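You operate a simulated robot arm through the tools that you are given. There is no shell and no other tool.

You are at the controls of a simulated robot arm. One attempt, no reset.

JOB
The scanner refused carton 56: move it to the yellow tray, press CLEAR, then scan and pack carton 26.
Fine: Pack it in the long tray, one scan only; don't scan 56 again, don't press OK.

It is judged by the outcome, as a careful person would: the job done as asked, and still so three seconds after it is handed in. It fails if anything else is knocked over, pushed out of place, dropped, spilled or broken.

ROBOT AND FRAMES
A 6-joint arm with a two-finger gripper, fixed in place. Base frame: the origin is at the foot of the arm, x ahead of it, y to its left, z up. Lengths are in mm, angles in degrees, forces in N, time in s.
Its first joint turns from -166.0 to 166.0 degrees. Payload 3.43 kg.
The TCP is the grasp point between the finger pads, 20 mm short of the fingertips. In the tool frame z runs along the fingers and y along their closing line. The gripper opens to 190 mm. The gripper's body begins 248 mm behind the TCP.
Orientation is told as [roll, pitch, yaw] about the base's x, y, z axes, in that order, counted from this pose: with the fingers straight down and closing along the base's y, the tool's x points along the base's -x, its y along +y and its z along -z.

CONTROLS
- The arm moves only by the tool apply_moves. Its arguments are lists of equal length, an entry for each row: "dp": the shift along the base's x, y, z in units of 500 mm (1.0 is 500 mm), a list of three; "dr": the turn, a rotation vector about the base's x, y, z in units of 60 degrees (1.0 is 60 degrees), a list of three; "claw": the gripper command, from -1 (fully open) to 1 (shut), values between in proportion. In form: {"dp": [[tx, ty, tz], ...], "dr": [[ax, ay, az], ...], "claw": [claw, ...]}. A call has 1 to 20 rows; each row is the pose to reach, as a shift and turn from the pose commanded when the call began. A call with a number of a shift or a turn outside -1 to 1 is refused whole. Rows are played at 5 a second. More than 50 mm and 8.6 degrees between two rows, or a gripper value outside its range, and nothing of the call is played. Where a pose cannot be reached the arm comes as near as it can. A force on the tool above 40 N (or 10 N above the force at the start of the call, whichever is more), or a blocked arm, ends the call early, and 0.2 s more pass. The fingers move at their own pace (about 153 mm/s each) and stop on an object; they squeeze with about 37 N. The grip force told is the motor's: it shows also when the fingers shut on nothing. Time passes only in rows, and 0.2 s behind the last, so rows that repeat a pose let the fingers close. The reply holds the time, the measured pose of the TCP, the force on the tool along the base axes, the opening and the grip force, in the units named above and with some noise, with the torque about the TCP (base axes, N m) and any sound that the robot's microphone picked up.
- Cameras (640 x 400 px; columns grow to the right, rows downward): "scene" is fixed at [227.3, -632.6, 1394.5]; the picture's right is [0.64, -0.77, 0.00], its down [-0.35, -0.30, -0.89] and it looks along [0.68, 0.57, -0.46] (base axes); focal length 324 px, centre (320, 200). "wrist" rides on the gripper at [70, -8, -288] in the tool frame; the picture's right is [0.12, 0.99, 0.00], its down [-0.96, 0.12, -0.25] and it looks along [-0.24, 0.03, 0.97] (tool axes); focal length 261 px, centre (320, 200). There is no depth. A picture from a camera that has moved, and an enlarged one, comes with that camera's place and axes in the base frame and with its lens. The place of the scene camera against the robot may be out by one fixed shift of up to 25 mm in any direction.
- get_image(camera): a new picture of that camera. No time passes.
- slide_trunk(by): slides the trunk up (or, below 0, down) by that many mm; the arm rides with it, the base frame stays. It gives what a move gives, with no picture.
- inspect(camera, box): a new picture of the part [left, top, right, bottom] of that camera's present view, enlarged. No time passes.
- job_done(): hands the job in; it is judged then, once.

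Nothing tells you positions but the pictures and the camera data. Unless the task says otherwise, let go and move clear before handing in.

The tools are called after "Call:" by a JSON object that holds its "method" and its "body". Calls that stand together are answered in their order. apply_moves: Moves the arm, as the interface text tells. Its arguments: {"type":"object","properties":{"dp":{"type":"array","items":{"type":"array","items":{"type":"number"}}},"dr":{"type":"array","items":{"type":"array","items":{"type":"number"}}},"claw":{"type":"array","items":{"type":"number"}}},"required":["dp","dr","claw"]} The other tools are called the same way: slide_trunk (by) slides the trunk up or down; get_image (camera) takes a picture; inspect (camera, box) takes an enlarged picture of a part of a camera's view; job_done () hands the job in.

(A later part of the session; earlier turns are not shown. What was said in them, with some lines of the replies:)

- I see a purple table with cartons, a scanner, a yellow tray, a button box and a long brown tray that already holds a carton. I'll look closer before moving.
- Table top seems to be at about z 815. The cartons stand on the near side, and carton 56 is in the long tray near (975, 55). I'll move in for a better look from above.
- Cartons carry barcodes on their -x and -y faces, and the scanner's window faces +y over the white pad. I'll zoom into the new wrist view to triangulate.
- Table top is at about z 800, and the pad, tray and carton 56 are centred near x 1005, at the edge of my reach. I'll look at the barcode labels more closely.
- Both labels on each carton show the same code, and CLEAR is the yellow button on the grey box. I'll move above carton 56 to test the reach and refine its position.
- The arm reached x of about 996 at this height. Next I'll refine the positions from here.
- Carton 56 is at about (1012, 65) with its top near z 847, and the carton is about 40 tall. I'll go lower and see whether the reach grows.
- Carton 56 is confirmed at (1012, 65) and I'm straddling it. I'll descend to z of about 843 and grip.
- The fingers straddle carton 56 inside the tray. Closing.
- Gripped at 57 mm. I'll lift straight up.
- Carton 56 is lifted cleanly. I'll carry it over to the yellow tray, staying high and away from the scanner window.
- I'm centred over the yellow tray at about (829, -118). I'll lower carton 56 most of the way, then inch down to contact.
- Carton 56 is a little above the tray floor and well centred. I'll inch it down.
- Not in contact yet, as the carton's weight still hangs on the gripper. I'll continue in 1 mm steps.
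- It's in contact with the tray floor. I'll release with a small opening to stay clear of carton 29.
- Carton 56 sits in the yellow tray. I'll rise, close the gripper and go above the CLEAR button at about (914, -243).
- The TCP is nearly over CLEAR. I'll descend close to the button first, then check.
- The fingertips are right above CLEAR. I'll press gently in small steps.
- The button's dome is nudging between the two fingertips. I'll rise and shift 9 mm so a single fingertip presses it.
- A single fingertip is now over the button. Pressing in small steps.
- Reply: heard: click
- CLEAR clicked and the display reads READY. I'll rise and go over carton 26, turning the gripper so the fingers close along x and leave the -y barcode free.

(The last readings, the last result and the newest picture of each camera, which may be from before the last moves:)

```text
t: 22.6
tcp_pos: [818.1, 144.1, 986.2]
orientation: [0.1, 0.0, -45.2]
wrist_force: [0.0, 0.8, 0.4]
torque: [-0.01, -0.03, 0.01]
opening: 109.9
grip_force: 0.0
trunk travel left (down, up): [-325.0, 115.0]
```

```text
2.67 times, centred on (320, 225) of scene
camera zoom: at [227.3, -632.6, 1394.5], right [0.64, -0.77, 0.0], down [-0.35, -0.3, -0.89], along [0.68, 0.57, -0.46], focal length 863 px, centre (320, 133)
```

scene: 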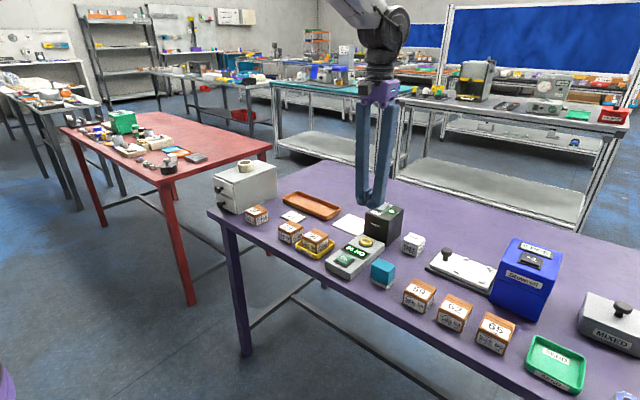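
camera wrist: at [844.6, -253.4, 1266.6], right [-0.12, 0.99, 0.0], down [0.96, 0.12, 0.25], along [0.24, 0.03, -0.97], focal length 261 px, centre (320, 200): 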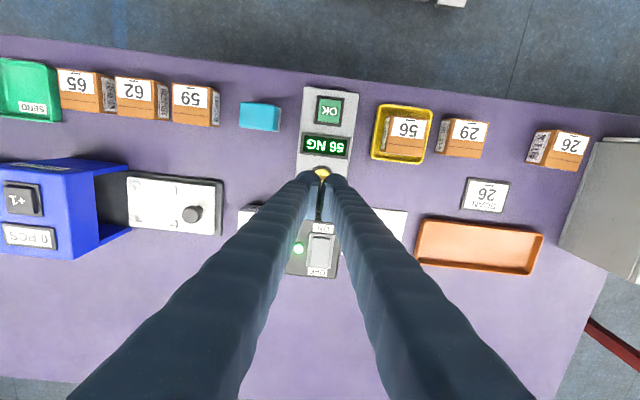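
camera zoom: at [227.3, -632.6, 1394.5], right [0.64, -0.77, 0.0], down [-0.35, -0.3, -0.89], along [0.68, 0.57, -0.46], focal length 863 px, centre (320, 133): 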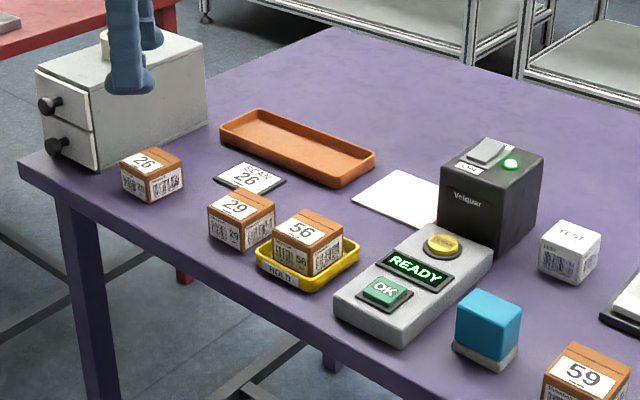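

Carton 29 may have shifted slightly when I released 56, so I'll compare with the same zoomed views as before.

Call:
{"method": "inspect", "body": {"camera": "scene", "box": [230, 180, 330, 260]}}

Call:
{"method": "get_image", "body": {"camera": "wrist"}}

```text
5.00 times, centred on (280, 220) of scene
camera zoom: at [227.3, -632.6, 1394.5], right [0.64, -0.77, 0.0], down [-0.35, -0.3, -0.89], along [0.68, 0.57, -0.46], focal length 1618 px, centre (520, 100)
```

zoom: 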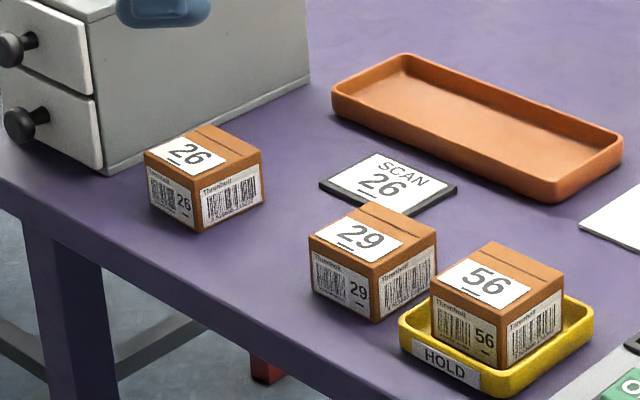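

```text
taken
camera wrist: at [763.6, 188.4, 1274.3], right [0.62, 0.79, 0.0], down [0.76, -0.6, 0.25], along [0.19, -0.15, -0.97], focal length 261 px, centre (320, 200)
```

wrist: 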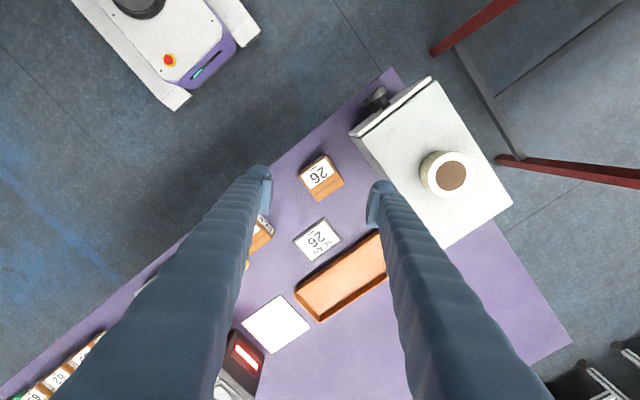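

Carton 29 was nudged about 5 mm in +y when I opened the fingers. I'll put it back: finish the turn to -90° and go over it, gripping along x so nothing else is near.

Call:
{"method": "apply_moves", "body": {"dp": [[0, -0.06, 0], [0, -0.12, 0], [0.002, -0.18, 0], [0.004, -0.24, 0], [0.004, -0.3, 0], [0.004, -0.332, 0], [0.004, -0.332, 0], [0.004, -0.332, 0]], "dr": [[0, 0, -0.12], [0, 0, -0.24], [0, 0, -0.36], [0, 0, -0.48], [0, 0, -0.6], [0, 0, -0.7], [0, 0, -0.75], [0, 0, -0.75]], "claw": [-0.1, -0.1, -0.1, -0.1, -0.1, -0.1, -0.1, -0.1]}}

Call:
{"method": "get_image", "body": {"camera": "wrist"}}

Call:
{"method": "inspect", "body": {"camera": "wrist", "box": [240, 110, 400, 220]}}

Call:
{"method": "inspect", "body": {"camera": "scene", "box": [275, 215, 315, 250]}}

```text
t: 24.4
tcp_pos: [822.3, -20.2, 990.7]
orientation: [-0.1, -0.1, -90.1]
wrist_force: [0.3, 0.5, -0.7]
torque: [-0.03, 0.0, 0.03]
opening: 104.5
grip_force: 0.0
trunk travel left (down, up): [-325.0, 115.0]
```

```text
taken
camera wrist: at [814.9, 50.1, 1277.8], right [0.99, 0.12, 0.0], down [0.11, -0.96, 0.25], along [0.03, -0.25, -0.97], focal length 261 px, centre (320, 200)
```

wrist: 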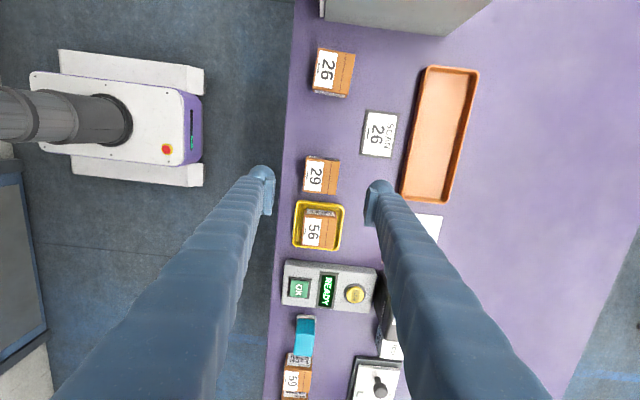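

```text
3.64 times, centred on (320, 165) of wrist
camera zoom: at [814.9, 50.1, 1277.8], right [0.99, 0.12, 0.0], down [0.11, -0.96, 0.25], along [0.03, -0.25, -0.97], focal length 948 px, centre (320, 327)
```

zoom: 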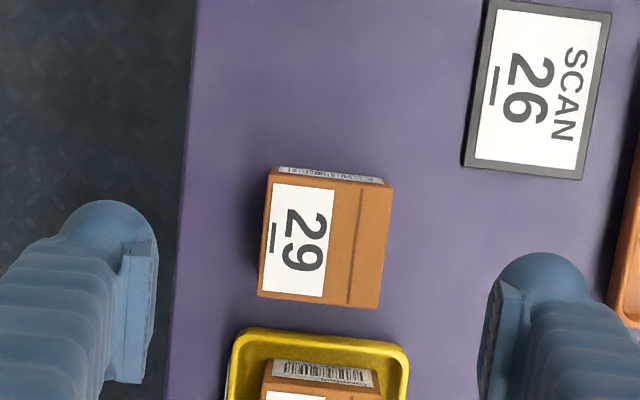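

```text
11.43 times, centred on (295, 232) of scene
camera zoom: at [227.3, -632.6, 1394.5], right [0.64, -0.77, 0.0], down [-0.35, -0.3, -0.89], along [0.68, 0.57, -0.46], focal length 3699 px, centre (606, -171)
```

zoom: 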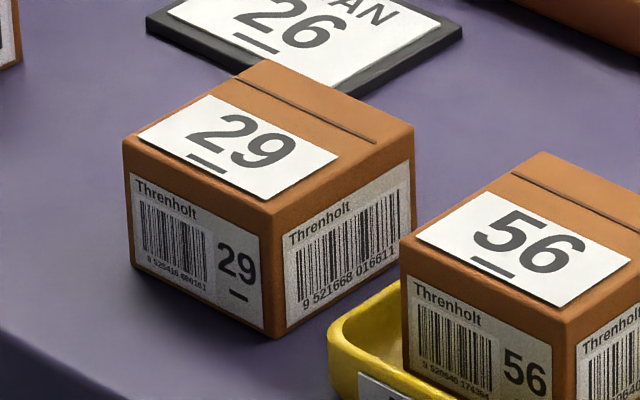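

Carton 29 is now at about (825.5, -17). I'll descend around it, grip gently, shift it 5.3 mm back in -y and release.

Call:
{"method": "apply_moves", "body": {"dp": [[0.005, 0.01, -0.08], [0.005, 0.01, -0.16], [0.005, 0.01, -0.24], [0.005, 0.01, -0.29], [0.005, 0.01, -0.312], [0.005, 0.01, -0.312]], "dr": [[0, 0, 0], [0, 0, 0], [0, 0, 0], [0, 0, 0], [0, 0, 0], [0, 0, 0]], "claw": [0.116, 0.116, 0.116, 0.116, 0.116, 0.116]}}

Call:
{"method": "inspect", "body": {"camera": "wrist", "box": [240, 110, 400, 220]}}

Call:
{"method": "inspect", "body": {"camera": "scene", "box": [275, 215, 315, 250]}}

```text
t: 25.8
tcp_pos: [826.5, -16.9, 833.0]
orientation: [-0.1, 0.0, -89.9]
wrist_force: [-0.7, -0.5, 1.2]
torque: [0.0, -0.03, 0.0]
opening: 84.0
grip_force: 0.0
trunk travel left (down, up): [-325.0, 115.0]
```

```text
3.64 times, centred on (320, 165) of wrist
camera zoom: at [818.7, 53.2, 1121.7], right [0.99, 0.12, 0.0], down [0.12, -0.96, 0.25], along [0.03, -0.25, -0.97], focal length 948 px, centre (320, 327)
```

zoom: 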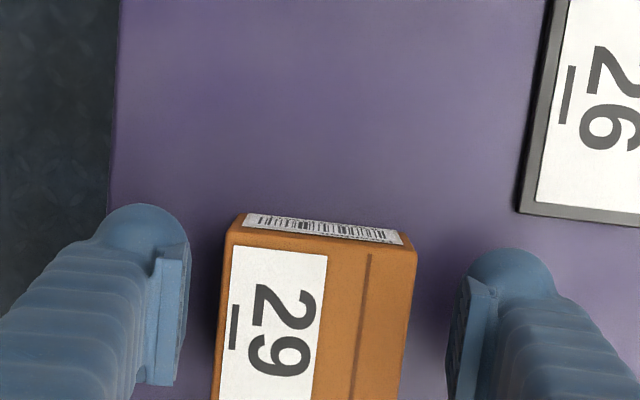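

```text
11.43 times, centred on (295, 232) of scene
camera zoom: at [227.3, -632.6, 1394.5], right [0.64, -0.77, 0.0], down [-0.35, -0.3, -0.89], along [0.68, 0.57, -0.46], focal length 3699 px, centre (606, -171)
```

zoom: 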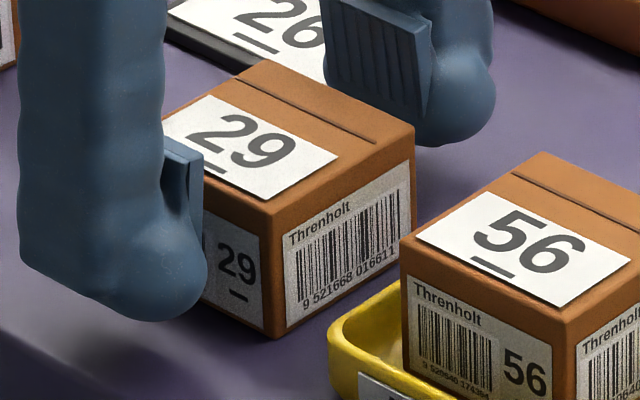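

The fingers are around carton 29. I'll grip it, raise it 2 mm, shift it -5.3 mm in y and lower it.

Call:
{"method": "apply_moves", "body": {"dp": [[0, 0, 0], [0, 0, 0], [0, 0, 0], [0, 0, 0.004], [0, -0.005, 0.004], [0, -0.0106, 0.004], [0, -0.0106, 0.002], [0, -0.0106, 0.0004], [0, -0.0106, 0.0004]], "dr": [[0, 0, 0], [0, 0, 0], [0, 0, 0], [0, 0, 0], [0, 0, 0], [0, 0, 0], [0, 0, 0], [0, 0, 0], [0, 0, 0]], "claw": [0.3, 0.6, 1, 1, 1, 1, 1, 1, 1]}}

Call:
{"method": "inspect", "body": {"camera": "scene", "box": [275, 215, 315, 250]}}

```text
t: 27.8
tcp_pos: [825.7, -23.7, 832.4]
orientation: [-0.1, 0.0, -90.1]
wrist_force: [2.7, -1.7, 5.4]
torque: [-0.07, 0.08, 0.09]
opening: 56.6
grip_force: 36.9
trunk travel left (down, up): [-325.0, 115.0]
```

```text
11.43 times, centred on (295, 232) of scene
camera zoom: at [227.3, -632.6, 1394.5], right [0.64, -0.77, 0.0], down [-0.35, -0.3, -0.89], along [0.68, 0.57, -0.46], focal length 3699 px, centre (606, -171)
```

zoom: 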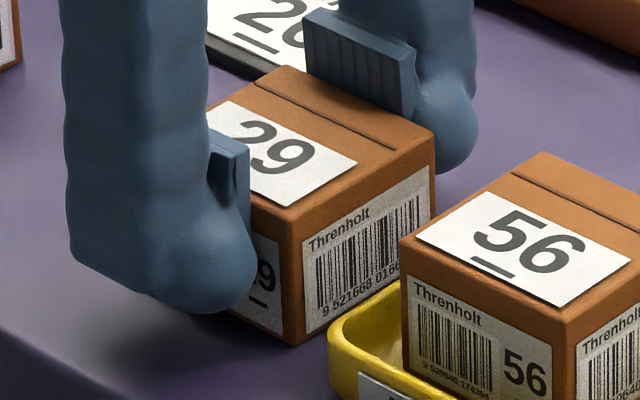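

Carton 29 is back to its original image position. Releasing and rising.

Call:
{"method": "apply_moves", "body": {"dp": [[0, 0, 0], [0, 0, 0], [0, 0, 0.04], [0, 0, 0.12], [0, 0, 0.2], [0, 0, 0.28], [0, 0, 0.28]], "dr": [[0, 0, 0], [0, 0, 0], [0, 0, 0], [0, 0, 0], [0, 0, 0], [0, 0, 0], [0, 0, 0]], "claw": [0.116, 0.116, 0.116, 0.116, 0.116, 0.116, 0.116]}}

Call:
{"method": "inspect", "body": {"camera": "scene", "box": [230, 180, 330, 260]}}

Call:
{"method": "inspect", "body": {"camera": "scene", "box": [320, 190, 440, 290]}}

```text
t: 29.4
tcp_pos: [821.0, -19.4, 971.9]
orientation: [-0.1, 0.0, -90.1]
wrist_force: [-0.4, -0.1, -0.6]
torque: [0.01, -0.03, -0.03]
opening: 84.0
grip_force: 0.1
trunk travel left (down, up): [-325.0, 115.0]
```

```text
5.00 times, centred on (280, 220) of scene
camera zoom: at [227.3, -632.6, 1394.5], right [0.64, -0.77, 0.0], down [-0.35, -0.3, -0.89], along [0.68, 0.57, -0.46], focal length 1618 px, centre (520, 100)
```

zoom: 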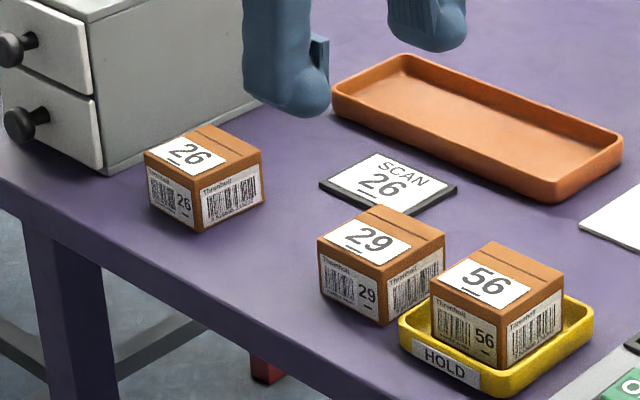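

```text
4.00 times, centred on (380, 240) of scene
camera zoom: at [227.3, -632.6, 1394.5], right [0.64, -0.77, 0.0], down [-0.35, -0.3, -0.89], along [0.68, 0.57, -0.46], focal length 1294 px, centre (80, 40)
```

zoom: 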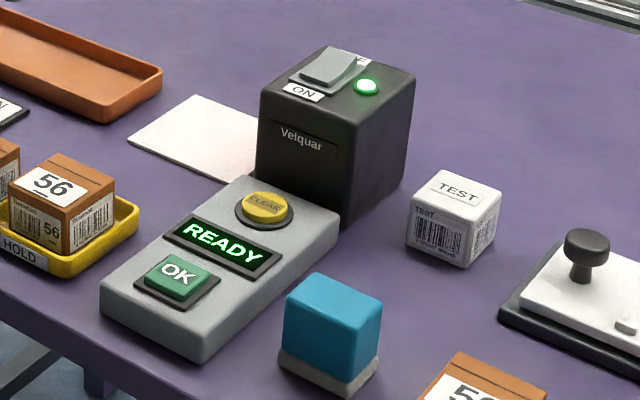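

Carton 29 is back where it was, and the display still shows READY. Now I'll go over carton 26.

Call:
{"method": "apply_moves", "body": {"dp": [[-0.002, 0.08, 0], [-0.004, 0.16, 0], [-0.006, 0.24, 0], [-0.007, 0.333, 0], [-0.007, 0.333, 0], [-0.007, 0.333, 0]], "dr": [[0, 0, 0], [0, 0, 0], [0, 0, 0], [0, 0, 0], [0, 0, 0], [0, 0, 0]], "claw": [0.116, 0.116, 0.116, 0.116, 0.116, 0.116]}}

Call:
{"method": "get_image", "body": {"camera": "wrist"}}

Call:
{"method": "inspect", "body": {"camera": "wrist", "box": [240, 110, 400, 220]}}

```text
t: 30.8
tcp_pos: [821.2, 142.8, 973.5]
orientation: [-0.1, 0.0, -89.9]
wrist_force: [-0.1, -1.4, 0.3]
torque: [0.16, 0.02, 0.05]
opening: 84.1
grip_force: 0.2
trunk travel left (down, up): [-325.0, 115.0]
```

```text
taken
camera wrist: at [813.5, 211.8, 1261.2], right [0.99, 0.12, 0.0], down [0.11, -0.96, 0.25], along [0.03, -0.24, -0.97], focal length 261 px, centre (320, 200)
```

wrist: 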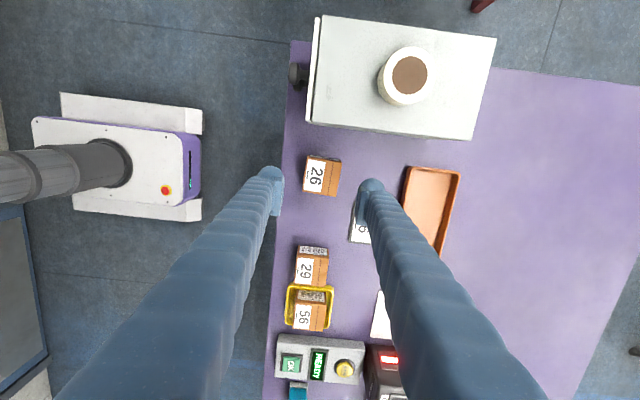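

```text
3.64 times, centred on (320, 165) of wrist
camera zoom: at [813.5, 211.8, 1261.2], right [0.99, 0.12, 0.0], down [0.11, -0.96, 0.25], along [0.03, -0.24, -0.97], focal length 948 px, centre (320, 327)
```

zoom: 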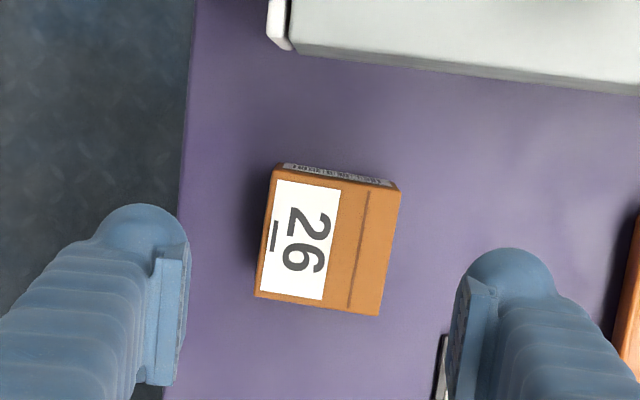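

Carton 26 is at about (825, 147). Descending around it.

Call:
{"method": "apply_moves", "body": {"dp": [[0.006, 0.006, -0.08], [0.006, 0.006, -0.16], [0.006, 0.006, -0.23], [0.006, 0.006, -0.276], [0.006, 0.006, -0.276]], "dr": [[0, 0, 0], [0, 0, 0], [0, 0, 0], [0, 0, 0], [0, 0, 0]], "claw": [0.116, 0.116, 0.116, 0.116, 0.116]}}

Call:
{"method": "inspect", "body": {"camera": "wrist", "box": [240, 130, 400, 240]}}

Call:
{"method": "inspect", "body": {"camera": "scene", "box": [230, 190, 290, 230]}}

```text
t: 32.0
tcp_pos: [823.7, 143.3, 836.4]
orientation: [0.0, 0.1, -90.0]
wrist_force: [-0.6, 0.5, 0.9]
torque: [-0.03, 0.0, -0.01]
opening: 83.8
grip_force: 0.0
trunk travel left (down, up): [-325.0, 115.0]
```

```text
3.64 times, centred on (320, 185) of wrist
camera zoom: at [816.4, 214.2, 1124.7], right [0.99, 0.12, 0.0], down [0.12, -0.96, 0.25], along [0.03, -0.25, -0.97], focal length 948 px, centre (320, 254)
```

zoom: 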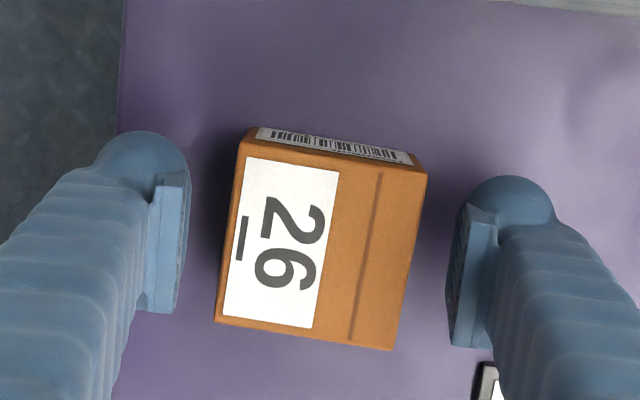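

```text
10.00 times, centred on (260, 210) of scene
camera zoom: at [227.3, -632.6, 1394.5], right [0.64, -0.77, 0.0], down [-0.35, -0.3, -0.89], along [0.68, 0.57, -0.46], focal length 3236 px, centre (920, 100)
```

zoom: 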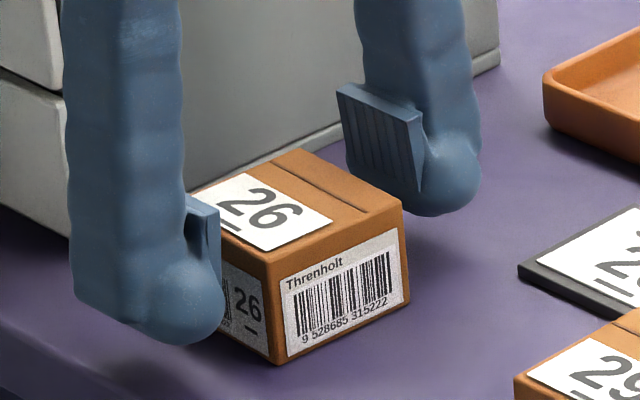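

Well centred. Closing and lifting.

Call:
{"method": "apply_moves", "body": {"dp": [[0, 0, 0], [0, 0, 0], [0, 0, 0], [0, 0, 0], [0, 0, 0.02], [0, 0, 0.08], [0, 0, 0.16], [0, 0, 0.22]], "dr": [[0, 0, 0], [0, 0, 0], [0, 0, 0], [0, 0, 0], [0, 0, 0], [0, 0, 0], [0, 0, 0], [0, 0, 0]], "claw": [0.3, 0.6, 1, 1, 1, 1, 1, 1]}}

Call:
{"method": "get_image", "body": {"camera": "wrist"}}

Call:
{"method": "get_image", "body": {"camera": "scene"}}

```text
t: 33.8
tcp_pos: [824.9, 145.6, 945.4]
orientation: [-0.1, 0.0, -90.0]
wrist_force: [0.4, -0.6, -2.1]
torque: [0.02, -0.04, 0.04]
opening: 57.0
grip_force: 37.4
trunk travel left (down, up): [-325.0, 115.0]
```

```text
taken
camera wrist: at [816.1, 215.5, 1233.7], right [0.99, 0.12, 0.0], down [0.12, -0.96, 0.25], along [0.03, -0.25, -0.97], focal length 261 px, centre (320, 200)
```

wrist: 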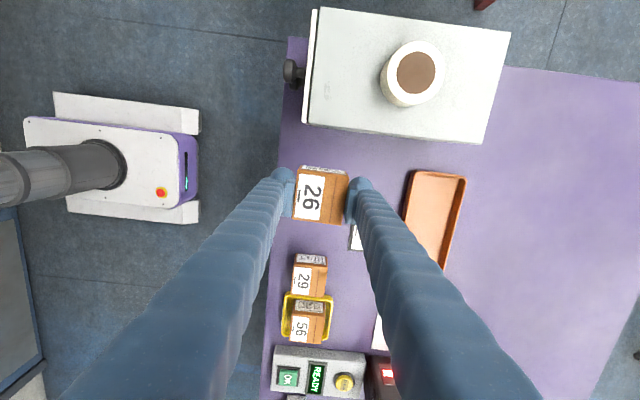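

```text
taken
```

scene: 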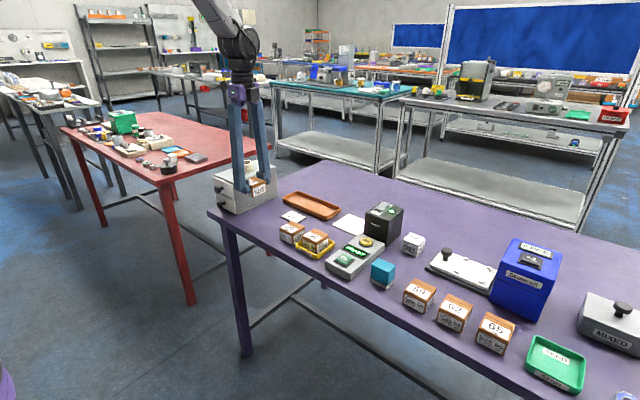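

Carton 26 is held with its -y barcode exposed. I'll fly it high to above the white pad, in front of the scanner window.

Call:
{"method": "apply_moves", "body": {"dp": [[0.045, -0.068, 0.02], [0.09, -0.136, 0.02], [0.135, -0.204, 0.02], [0.18, -0.272, 0.02], [0.225, -0.34, 0.02], [0.27, -0.408, 0.02], [0.315, -0.476, 0.02], [0.36, -0.544, 0.02], [0.36, -0.544, 0.02]], "dr": [[0, 0, 0], [0, 0, 0], [0, 0, 0], [0, 0, 0], [0, 0, 0], [0, 0, 0], [0, 0, 0], [0, 0, 0], [0, 0, 0]], "claw": [1, 1, 1, 1, 1, 1, 1, 1, 1]}}

Call:
{"method": "get_image", "body": {"camera": "wrist"}}

Call:
{"method": "inspect", "body": {"camera": "scene", "box": [300, 150, 440, 280]}}

```text
t: 35.8
tcp_pos: [1003.7, -127.5, 956.5]
orientation: [0.0, 0.1, -89.9]
wrist_force: [0.5, -0.1, -0.6]
torque: [0.01, -0.06, 0.05]
opening: 56.6
grip_force: 37.5
trunk travel left (down, up): [-325.0, 115.0]
```

```text
taken
camera wrist: at [996.6, -56.9, 1244.0], right [0.99, 0.12, 0.0], down [0.12, -0.96, 0.25], along [0.03, -0.25, -0.97], focal length 261 px, centre (320, 200)
```

wrist: 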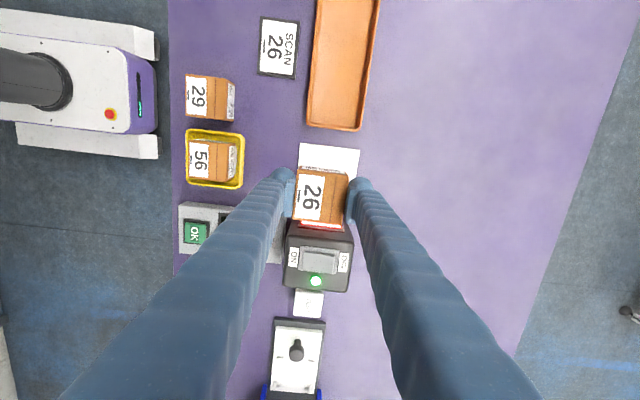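

```text
3.08 times, centred on (370, 215) of scene
camera zoom: at [227.3, -632.6, 1394.5], right [0.64, -0.77, 0.0], down [-0.35, -0.3, -0.89], along [0.68, 0.57, -0.46], focal length 996 px, centre (166, 154)
```

zoom: 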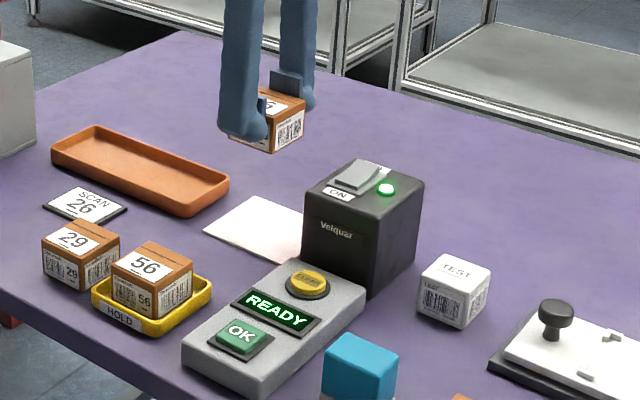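

I'm over the pad with the barcode facing the scanner. I'll lower straight down once, to just above the pad.

Call:
{"method": "apply_moves", "body": {"dp": [[0, 0, -0.06], [0, 0, -0.12], [0, 0, -0.17], [0, 0, -0.2], [0, 0, -0.222], [0, 0, -0.222], [0, 0, -0.222]], "dr": [[0, 0, 0], [0, 0, 0], [0, 0, 0], [0, 0, 0], [0, 0, 0], [0, 0, 0], [0, 0, 0]], "claw": [1, 1, 1, 1, 1, 1, 1]}}

Call:
{"method": "inspect", "body": {"camera": "scene", "box": [300, 150, 440, 280]}}

Call:
{"method": "get_image", "body": {"camera": "wrist"}}

```text
t: 37.4
tcp_pos: [1002.8, -123.8, 844.9]
orientation: [-0.1, -0.1, -90.0]
wrist_force: [-0.3, 0.0, -1.9]
torque: [-0.02, -0.01, -0.03]
opening: 56.9
grip_force: 37.0
trunk travel left (down, up): [-325.0, 115.0]
```

```text
3.08 times, centred on (370, 215) of scene
camera zoom: at [227.3, -632.6, 1394.5], right [0.64, -0.77, 0.0], down [-0.35, -0.3, -0.89], along [0.68, 0.57, -0.46], focal length 996 px, centre (166, 154)
```

zoom: 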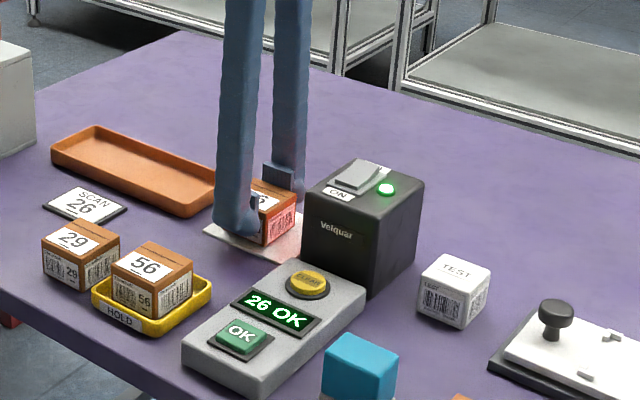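

```text
taken
camera wrist: at [995.6, -54.5, 1132.6], right [0.99, 0.12, 0.0], down [0.12, -0.96, 0.25], along [0.03, -0.25, -0.97], focal length 261 px, centre (320, 200)
```

wrist: 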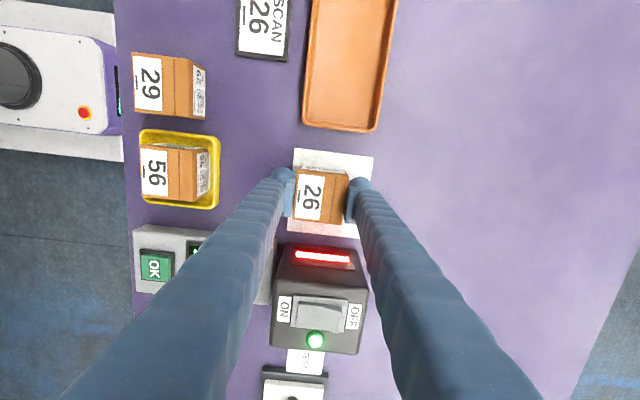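

The display reads "26 OK", so that was one good scan. I'll lift straight up and away, then carry the carton to the long tray, turning the gripper back to close along the tray's length.

Call:
{"method": "apply_moves", "body": {"dp": [[0, 0, 0.06], [0, 0, 0.14], [0, 0, 0.222], [0, 0.08, 0.222], [0, 0.16, 0.222], [0, 0.24, 0.222], [0, 0.32, 0.222], [0, 0.38, 0.222], [0, 0.38, 0.222], [0, 0.38, 0.222], [0, 0.38, 0.222]], "dr": [[0, 0, 0], [0, 0, 0], [0, 0, 0], [0, 0, 0], [0, 0, 0.1], [0, 0, 0.22], [0, 0, 0.34], [0, 0, 0.46], [0, 0, 0.58], [0, 0, 0.7], [0, 0, 0.75]], "claw": [1, 1, 1, 1, 1, 1, 1, 1, 1, 1, 1]}}

Call:
{"method": "apply_moves", "body": {"dp": [[0, 0, 0], [0, 0, 0], [0, 0, 0], [0, 0, 0], [0, 0, 0], [0, 0, 0], [0, 0, 0]], "dr": [[0, 0, 0.12], [0, 0, 0.24], [0, 0, 0.36], [0, 0, 0.48], [0, 0, 0.6], [0, 0, 0.7], [0, 0, 0.75]], "claw": [1, 1, 1, 1, 1, 1, 1]}}

Call:
{"method": "get_image", "body": {"camera": "wrist"}}

Call:
{"method": "inspect", "body": {"camera": "wrist", "box": [240, 120, 400, 230]}}

Call:
{"method": "get_image", "body": {"camera": "scene"}}

```text
t: 39.8
tcp_pos: [1005.2, 64.5, 955.1]
orientation: [0.0, 0.0, -44.9]
wrist_force: [-0.1, -0.2, -1.4]
torque: [0.0, 0.0, -0.01]
opening: 56.8
grip_force: 36.6
trunk travel left (down, up): [-325.0, 115.0]
```

```text
t: 41.4
tcp_pos: [1005.3, 65.3, 954.1]
orientation: [0.0, 0.1, 0.0]
wrist_force: [0.2, -0.8, -1.6]
torque: [-0.04, -0.01, 0.01]
opening: 56.8
grip_force: 36.9
trunk travel left (down, up): [-325.0, 115.0]
```

```text
taken
camera wrist: at [935.5, 57.0, 1242.9], right [-0.12, 0.99, 0.0], down [0.96, 0.12, 0.25], along [0.24, 0.03, -0.97], focal length 261 px, centre (320, 200)
```

wrist: 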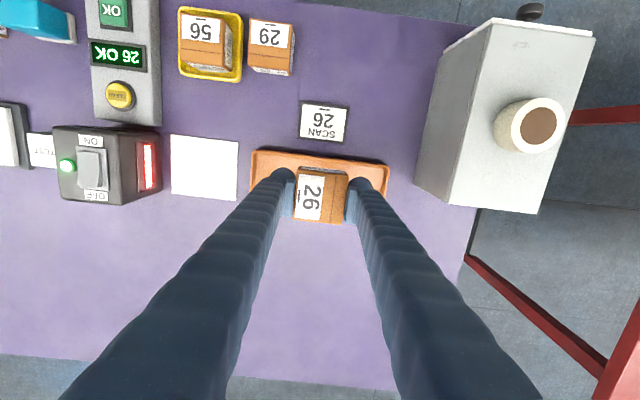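

```text
3.64 times, centred on (320, 175) of wrist
camera zoom: at [935.5, 57.0, 1242.9], right [-0.12, 0.99, 0.0], down [0.96, 0.12, 0.25], along [0.24, 0.03, -0.97], focal length 948 px, centre (320, 291)
```

zoom: 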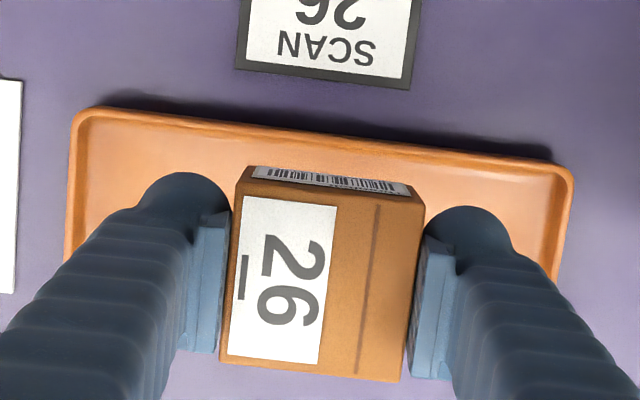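

```text
taken
```

scene: 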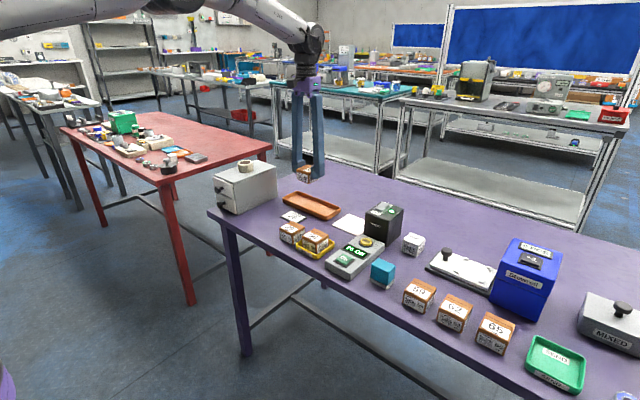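

Centred over the long tray. Lowering carton 26 toward its floor.

Call:
{"method": "apply_moves", "body": {"dp": [[0.006, -0.002, -0.07], [0.014, -0.002, -0.14], [0.016, -0.002, -0.19], [0.016, -0.002, -0.212], [0.016, -0.002, -0.212]], "dr": [[0, 0, 0], [0, 0, 0], [0, 0, 0], [0, 0, 0], [0, 0, 0]], "claw": [1, 1, 1, 1, 1]}}

Call:
{"method": "inspect", "body": {"camera": "scene", "box": [260, 160, 360, 230]}}

Call:
{"method": "inspect", "body": {"camera": "wrist", "box": [220, 120, 420, 250]}}

```text
t: 42.6
tcp_pos: [1013.0, 61.0, 848.7]
orientation: [0.0, 0.0, 0.0]
wrist_force: [-0.2, -0.5, -1.7]
torque: [-0.02, 0.01, -0.02]
opening: 56.7
grip_force: 36.6
trunk travel left (down, up): [-325.0, 115.0]
```

```text
5.71 times, centred on (310, 195) of scene
camera zoom: at [227.3, -632.6, 1394.5], right [0.64, -0.77, 0.0], down [-0.35, -0.3, -0.89], along [0.68, 0.57, -0.46], focal length 1849 px, centre (377, 229)
```

zoom: 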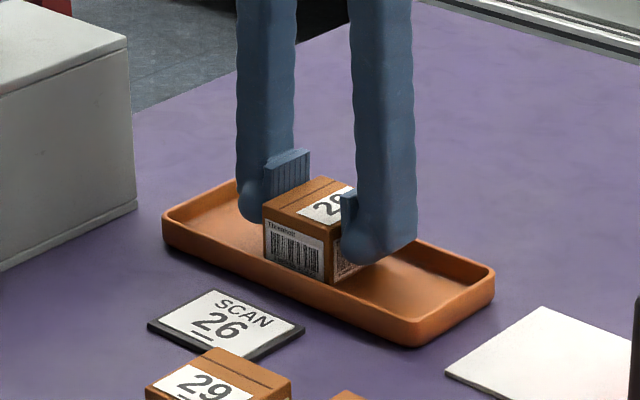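

```text
3.08 times, centred on (320, 185) of wrist
camera zoom: at [943.6, 52.4, 1136.6], right [-0.12, 0.99, 0.0], down [0.96, 0.12, 0.25], along [0.24, 0.03, -0.97], focal length 802 px, centre (320, 246)
```

zoom: 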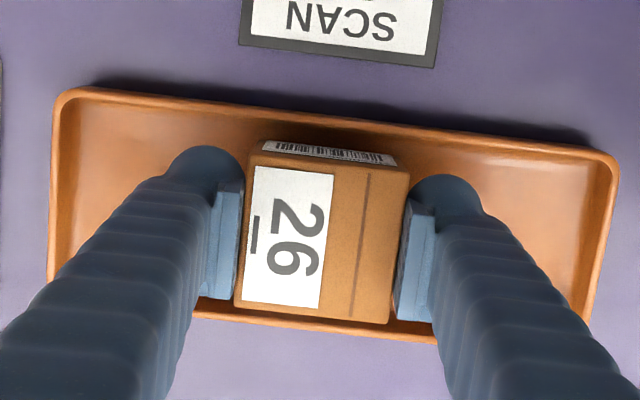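

Within the tray bounds. I'll inch it down to contact.

Call:
{"method": "apply_moves", "body": {"dp": [[0, 0, -0.006], [0, 0, -0.01], [0, 0, -0.013], [0, 0, -0.015], [0, 0, -0.015]], "dr": [[0, 0, 0], [0, 0, 0], [0, 0, 0], [0, 0, 0], [0, 0, 0]], "claw": [1, 1, 1, 1, 1]}}

```text
t: 43.8
tcp_pos: [1012.7, 63.9, 842.0]
orientation: [0.0, 0.0, 0.1]
wrist_force: [1.4, 1.0, 1.2]
torque: [-0.1, -0.05, 0.06]
opening: 56.7
grip_force: 37.2
trunk travel left (down, up): [-325.0, 115.0]
```

Contact is just starting, so one more millimetre and then release.

Call:
{"method": "apply_moves", "body": {"dp": [[0, 0, -0.001], [0, 0, -0.002], [0, 0, -0.002]], "dr": [[0, 0, 0], [0, 0, 0], [0, 0, 0]], "claw": [1, 1, 1]}}

Call:
{"method": "apply_moves", "body": {"dp": [[0, 0, 0], [0, 0, 0], [0, 0, 0], [0, 0, 0.03], [0, 0, 0.1], [0, 0, 0.18], [0, 0, 0.25], [0, 0, 0.25]], "dr": [[0, 0, 0], [0, 0, 0], [0, 0, 0], [0, 0, 0], [0, 0, 0], [0, 0, 0], [0, 0, 0], [0, 0, 0]], "claw": [0.3, 0.15, 0.1, 0.1, 0.1, 0.1, 0.1, 0.1]}}

Call:
{"method": "get_image", "body": {"camera": "scene"}}

Call:
{"method": "inspect", "body": {"camera": "scene", "box": [230, 170, 400, 280]}}

Call:
{"method": "inspect", "body": {"camera": "wrist", "box": [220, 120, 420, 250]}}

```text
t: 44.6
tcp_pos: [1013.1, 63.1, 840.7]
orientation: [0.1, -0.1, 0.0]
wrist_force: [0.5, -5.1, 12.9]
torque: [-0.1, 0.18, 0.03]
opening: 56.9
grip_force: 36.7
trunk travel left (down, up): [-325.0, 115.0]
```

```text
t: 46.4
tcp_pos: [1012.1, 64.0, 964.1]
orientation: [0.0, 0.1, 0.1]
wrist_force: [-1.1, -0.3, 0.3]
torque: [0.05, 0.02, -0.01]
opening: 85.7
grip_force: 0.0
trunk travel left (down, up): [-325.0, 115.0]
```

```text
taken
```

scene: 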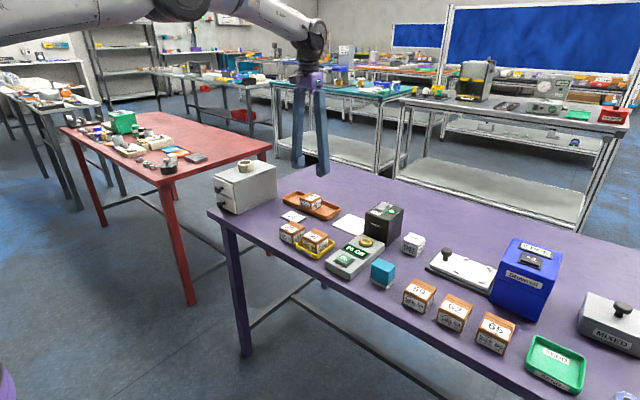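

```text
3.64 times, centred on (315, 225) of scene
camera zoom: at [227.3, -632.6, 1394.5], right [0.64, -0.77, 0.0], down [-0.35, -0.3, -0.89], along [0.68, 0.57, -0.46], focal length 1177 px, centre (338, 109)
```

zoom: 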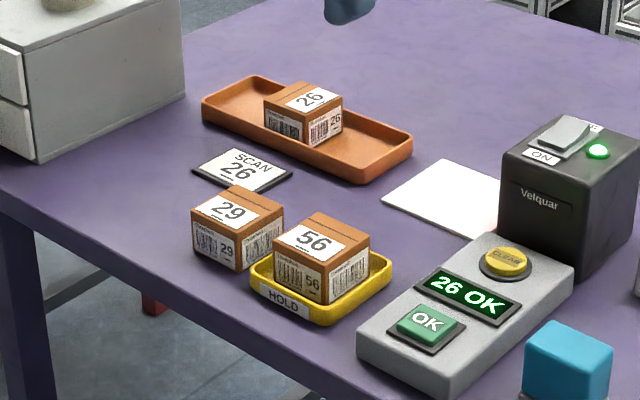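

```text
3.08 times, centred on (320, 185) of wrist
camera zoom: at [944.2, 54.3, 1252.9], right [-0.12, 0.99, 0.0], down [0.96, 0.12, 0.25], along [0.24, 0.03, -0.97], focal length 802 px, centre (320, 246)
```

zoom: 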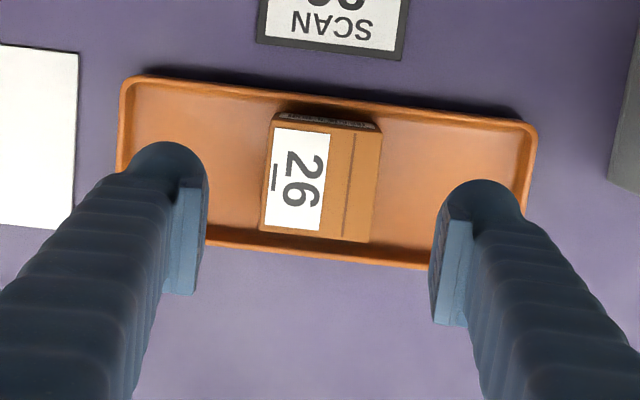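

Carton 26 sits in the long tray, 56 is in the yellow tray and the display reads "26 OK". I'll retreat clear and do a final check against the initial views.

Call:
{"method": "apply_moves", "body": {"dp": [[-0.06, 0, 0.06], [-0.12, 0, 0.12], [-0.2, 0, 0.16], [-0.28, 0, 0.2], [-0.36, 0, 0.24], [-0.36, 0, 0.24]], "dr": [[0, 0, 0], [0, 0, 0], [0, 0, 0], [0, 0, 0], [0, 0, 0], [0, 0, 0]], "claw": [0.1, 0.1, 0.1, 0.1, 0.1, 0.1]}}

Call:
{"method": "inspect", "body": {"camera": "scene", "box": [230, 180, 330, 260]}}

Call:
{"method": "inspect", "body": {"camera": "scene", "box": [320, 190, 440, 290]}}

Call:
{"method": "inspect", "body": {"camera": "scene", "box": [360, 220, 640, 395]}}

```text
t: 47.8
tcp_pos: [833.7, 64.4, 1090.0]
orientation: [0.0, 0.3, 0.0]
wrist_force: [0.3, -1.0, 0.3]
torque: [0.0, 0.1, -0.02]
opening: 85.4
grip_force: 0.1
trunk travel left (down, up): [-325.0, 115.0]
```

```text
5.00 times, centred on (280, 220) of scene
camera zoom: at [227.3, -632.6, 1394.5], right [0.64, -0.77, 0.0], down [-0.35, -0.3, -0.89], along [0.68, 0.57, -0.46], focal length 1618 px, centre (520, 100)
```

zoom: 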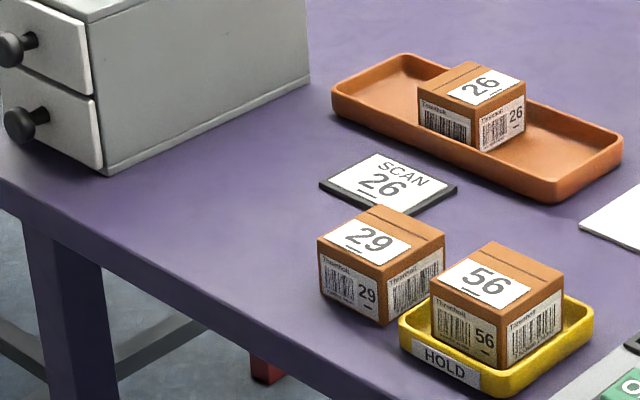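

```text
4.00 times, centred on (380, 240) of scene
camera zoom: at [227.3, -632.6, 1394.5], right [0.64, -0.77, 0.0], down [-0.35, -0.3, -0.89], along [0.68, 0.57, -0.46], focal length 1294 px, centre (80, 40)
```

zoom: 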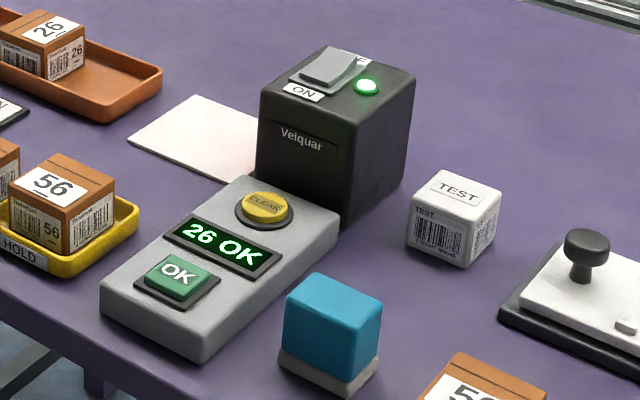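

```text
2.29 times, centred on (500, 308) of scene
camera zoom: at [227.3, -632.6, 1394.5], right [0.64, -0.77, 0.0], down [-0.35, -0.3, -0.89], along [0.68, 0.57, -0.46], focal length 740 px, centre (-91, -46)
```

zoom: 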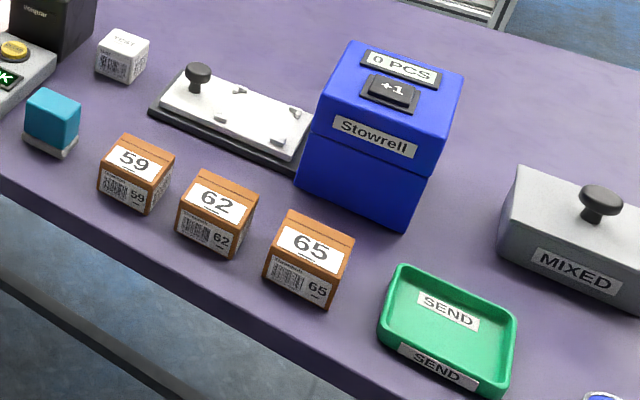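

Everything matches the initial views. Carton 56 is in the yellow tray, 26 was scanned once and is packed in the long tray, OK was not pressed, and the arm is clear. I'm handing the job in.

Call:
{"method": "job_done", "body": {}}

```text
The job is handed in.
```

The job is done and handed in; the result hasn't come back.

- **Carton 56:** it is in the yellow tray and was not scanned again.
- **CLEAR:** the first touch didn't register because the button slipped between the fingertips. The second try clicked and the display changed from "56 NG" to "READY". I did not press OK.
- **Carton 26:** I scanned it once, the display shows "26 OK", and it is packed in the long tray. It sits a quarter turn from how it first stood.

**Carton 29 was nudged:** when I released 56, the opening fingers pushed carton 29 about 5 mm. I gripped it and moved it back, and it now lines up with the first picture. Nothing else looked out of place in the final check.
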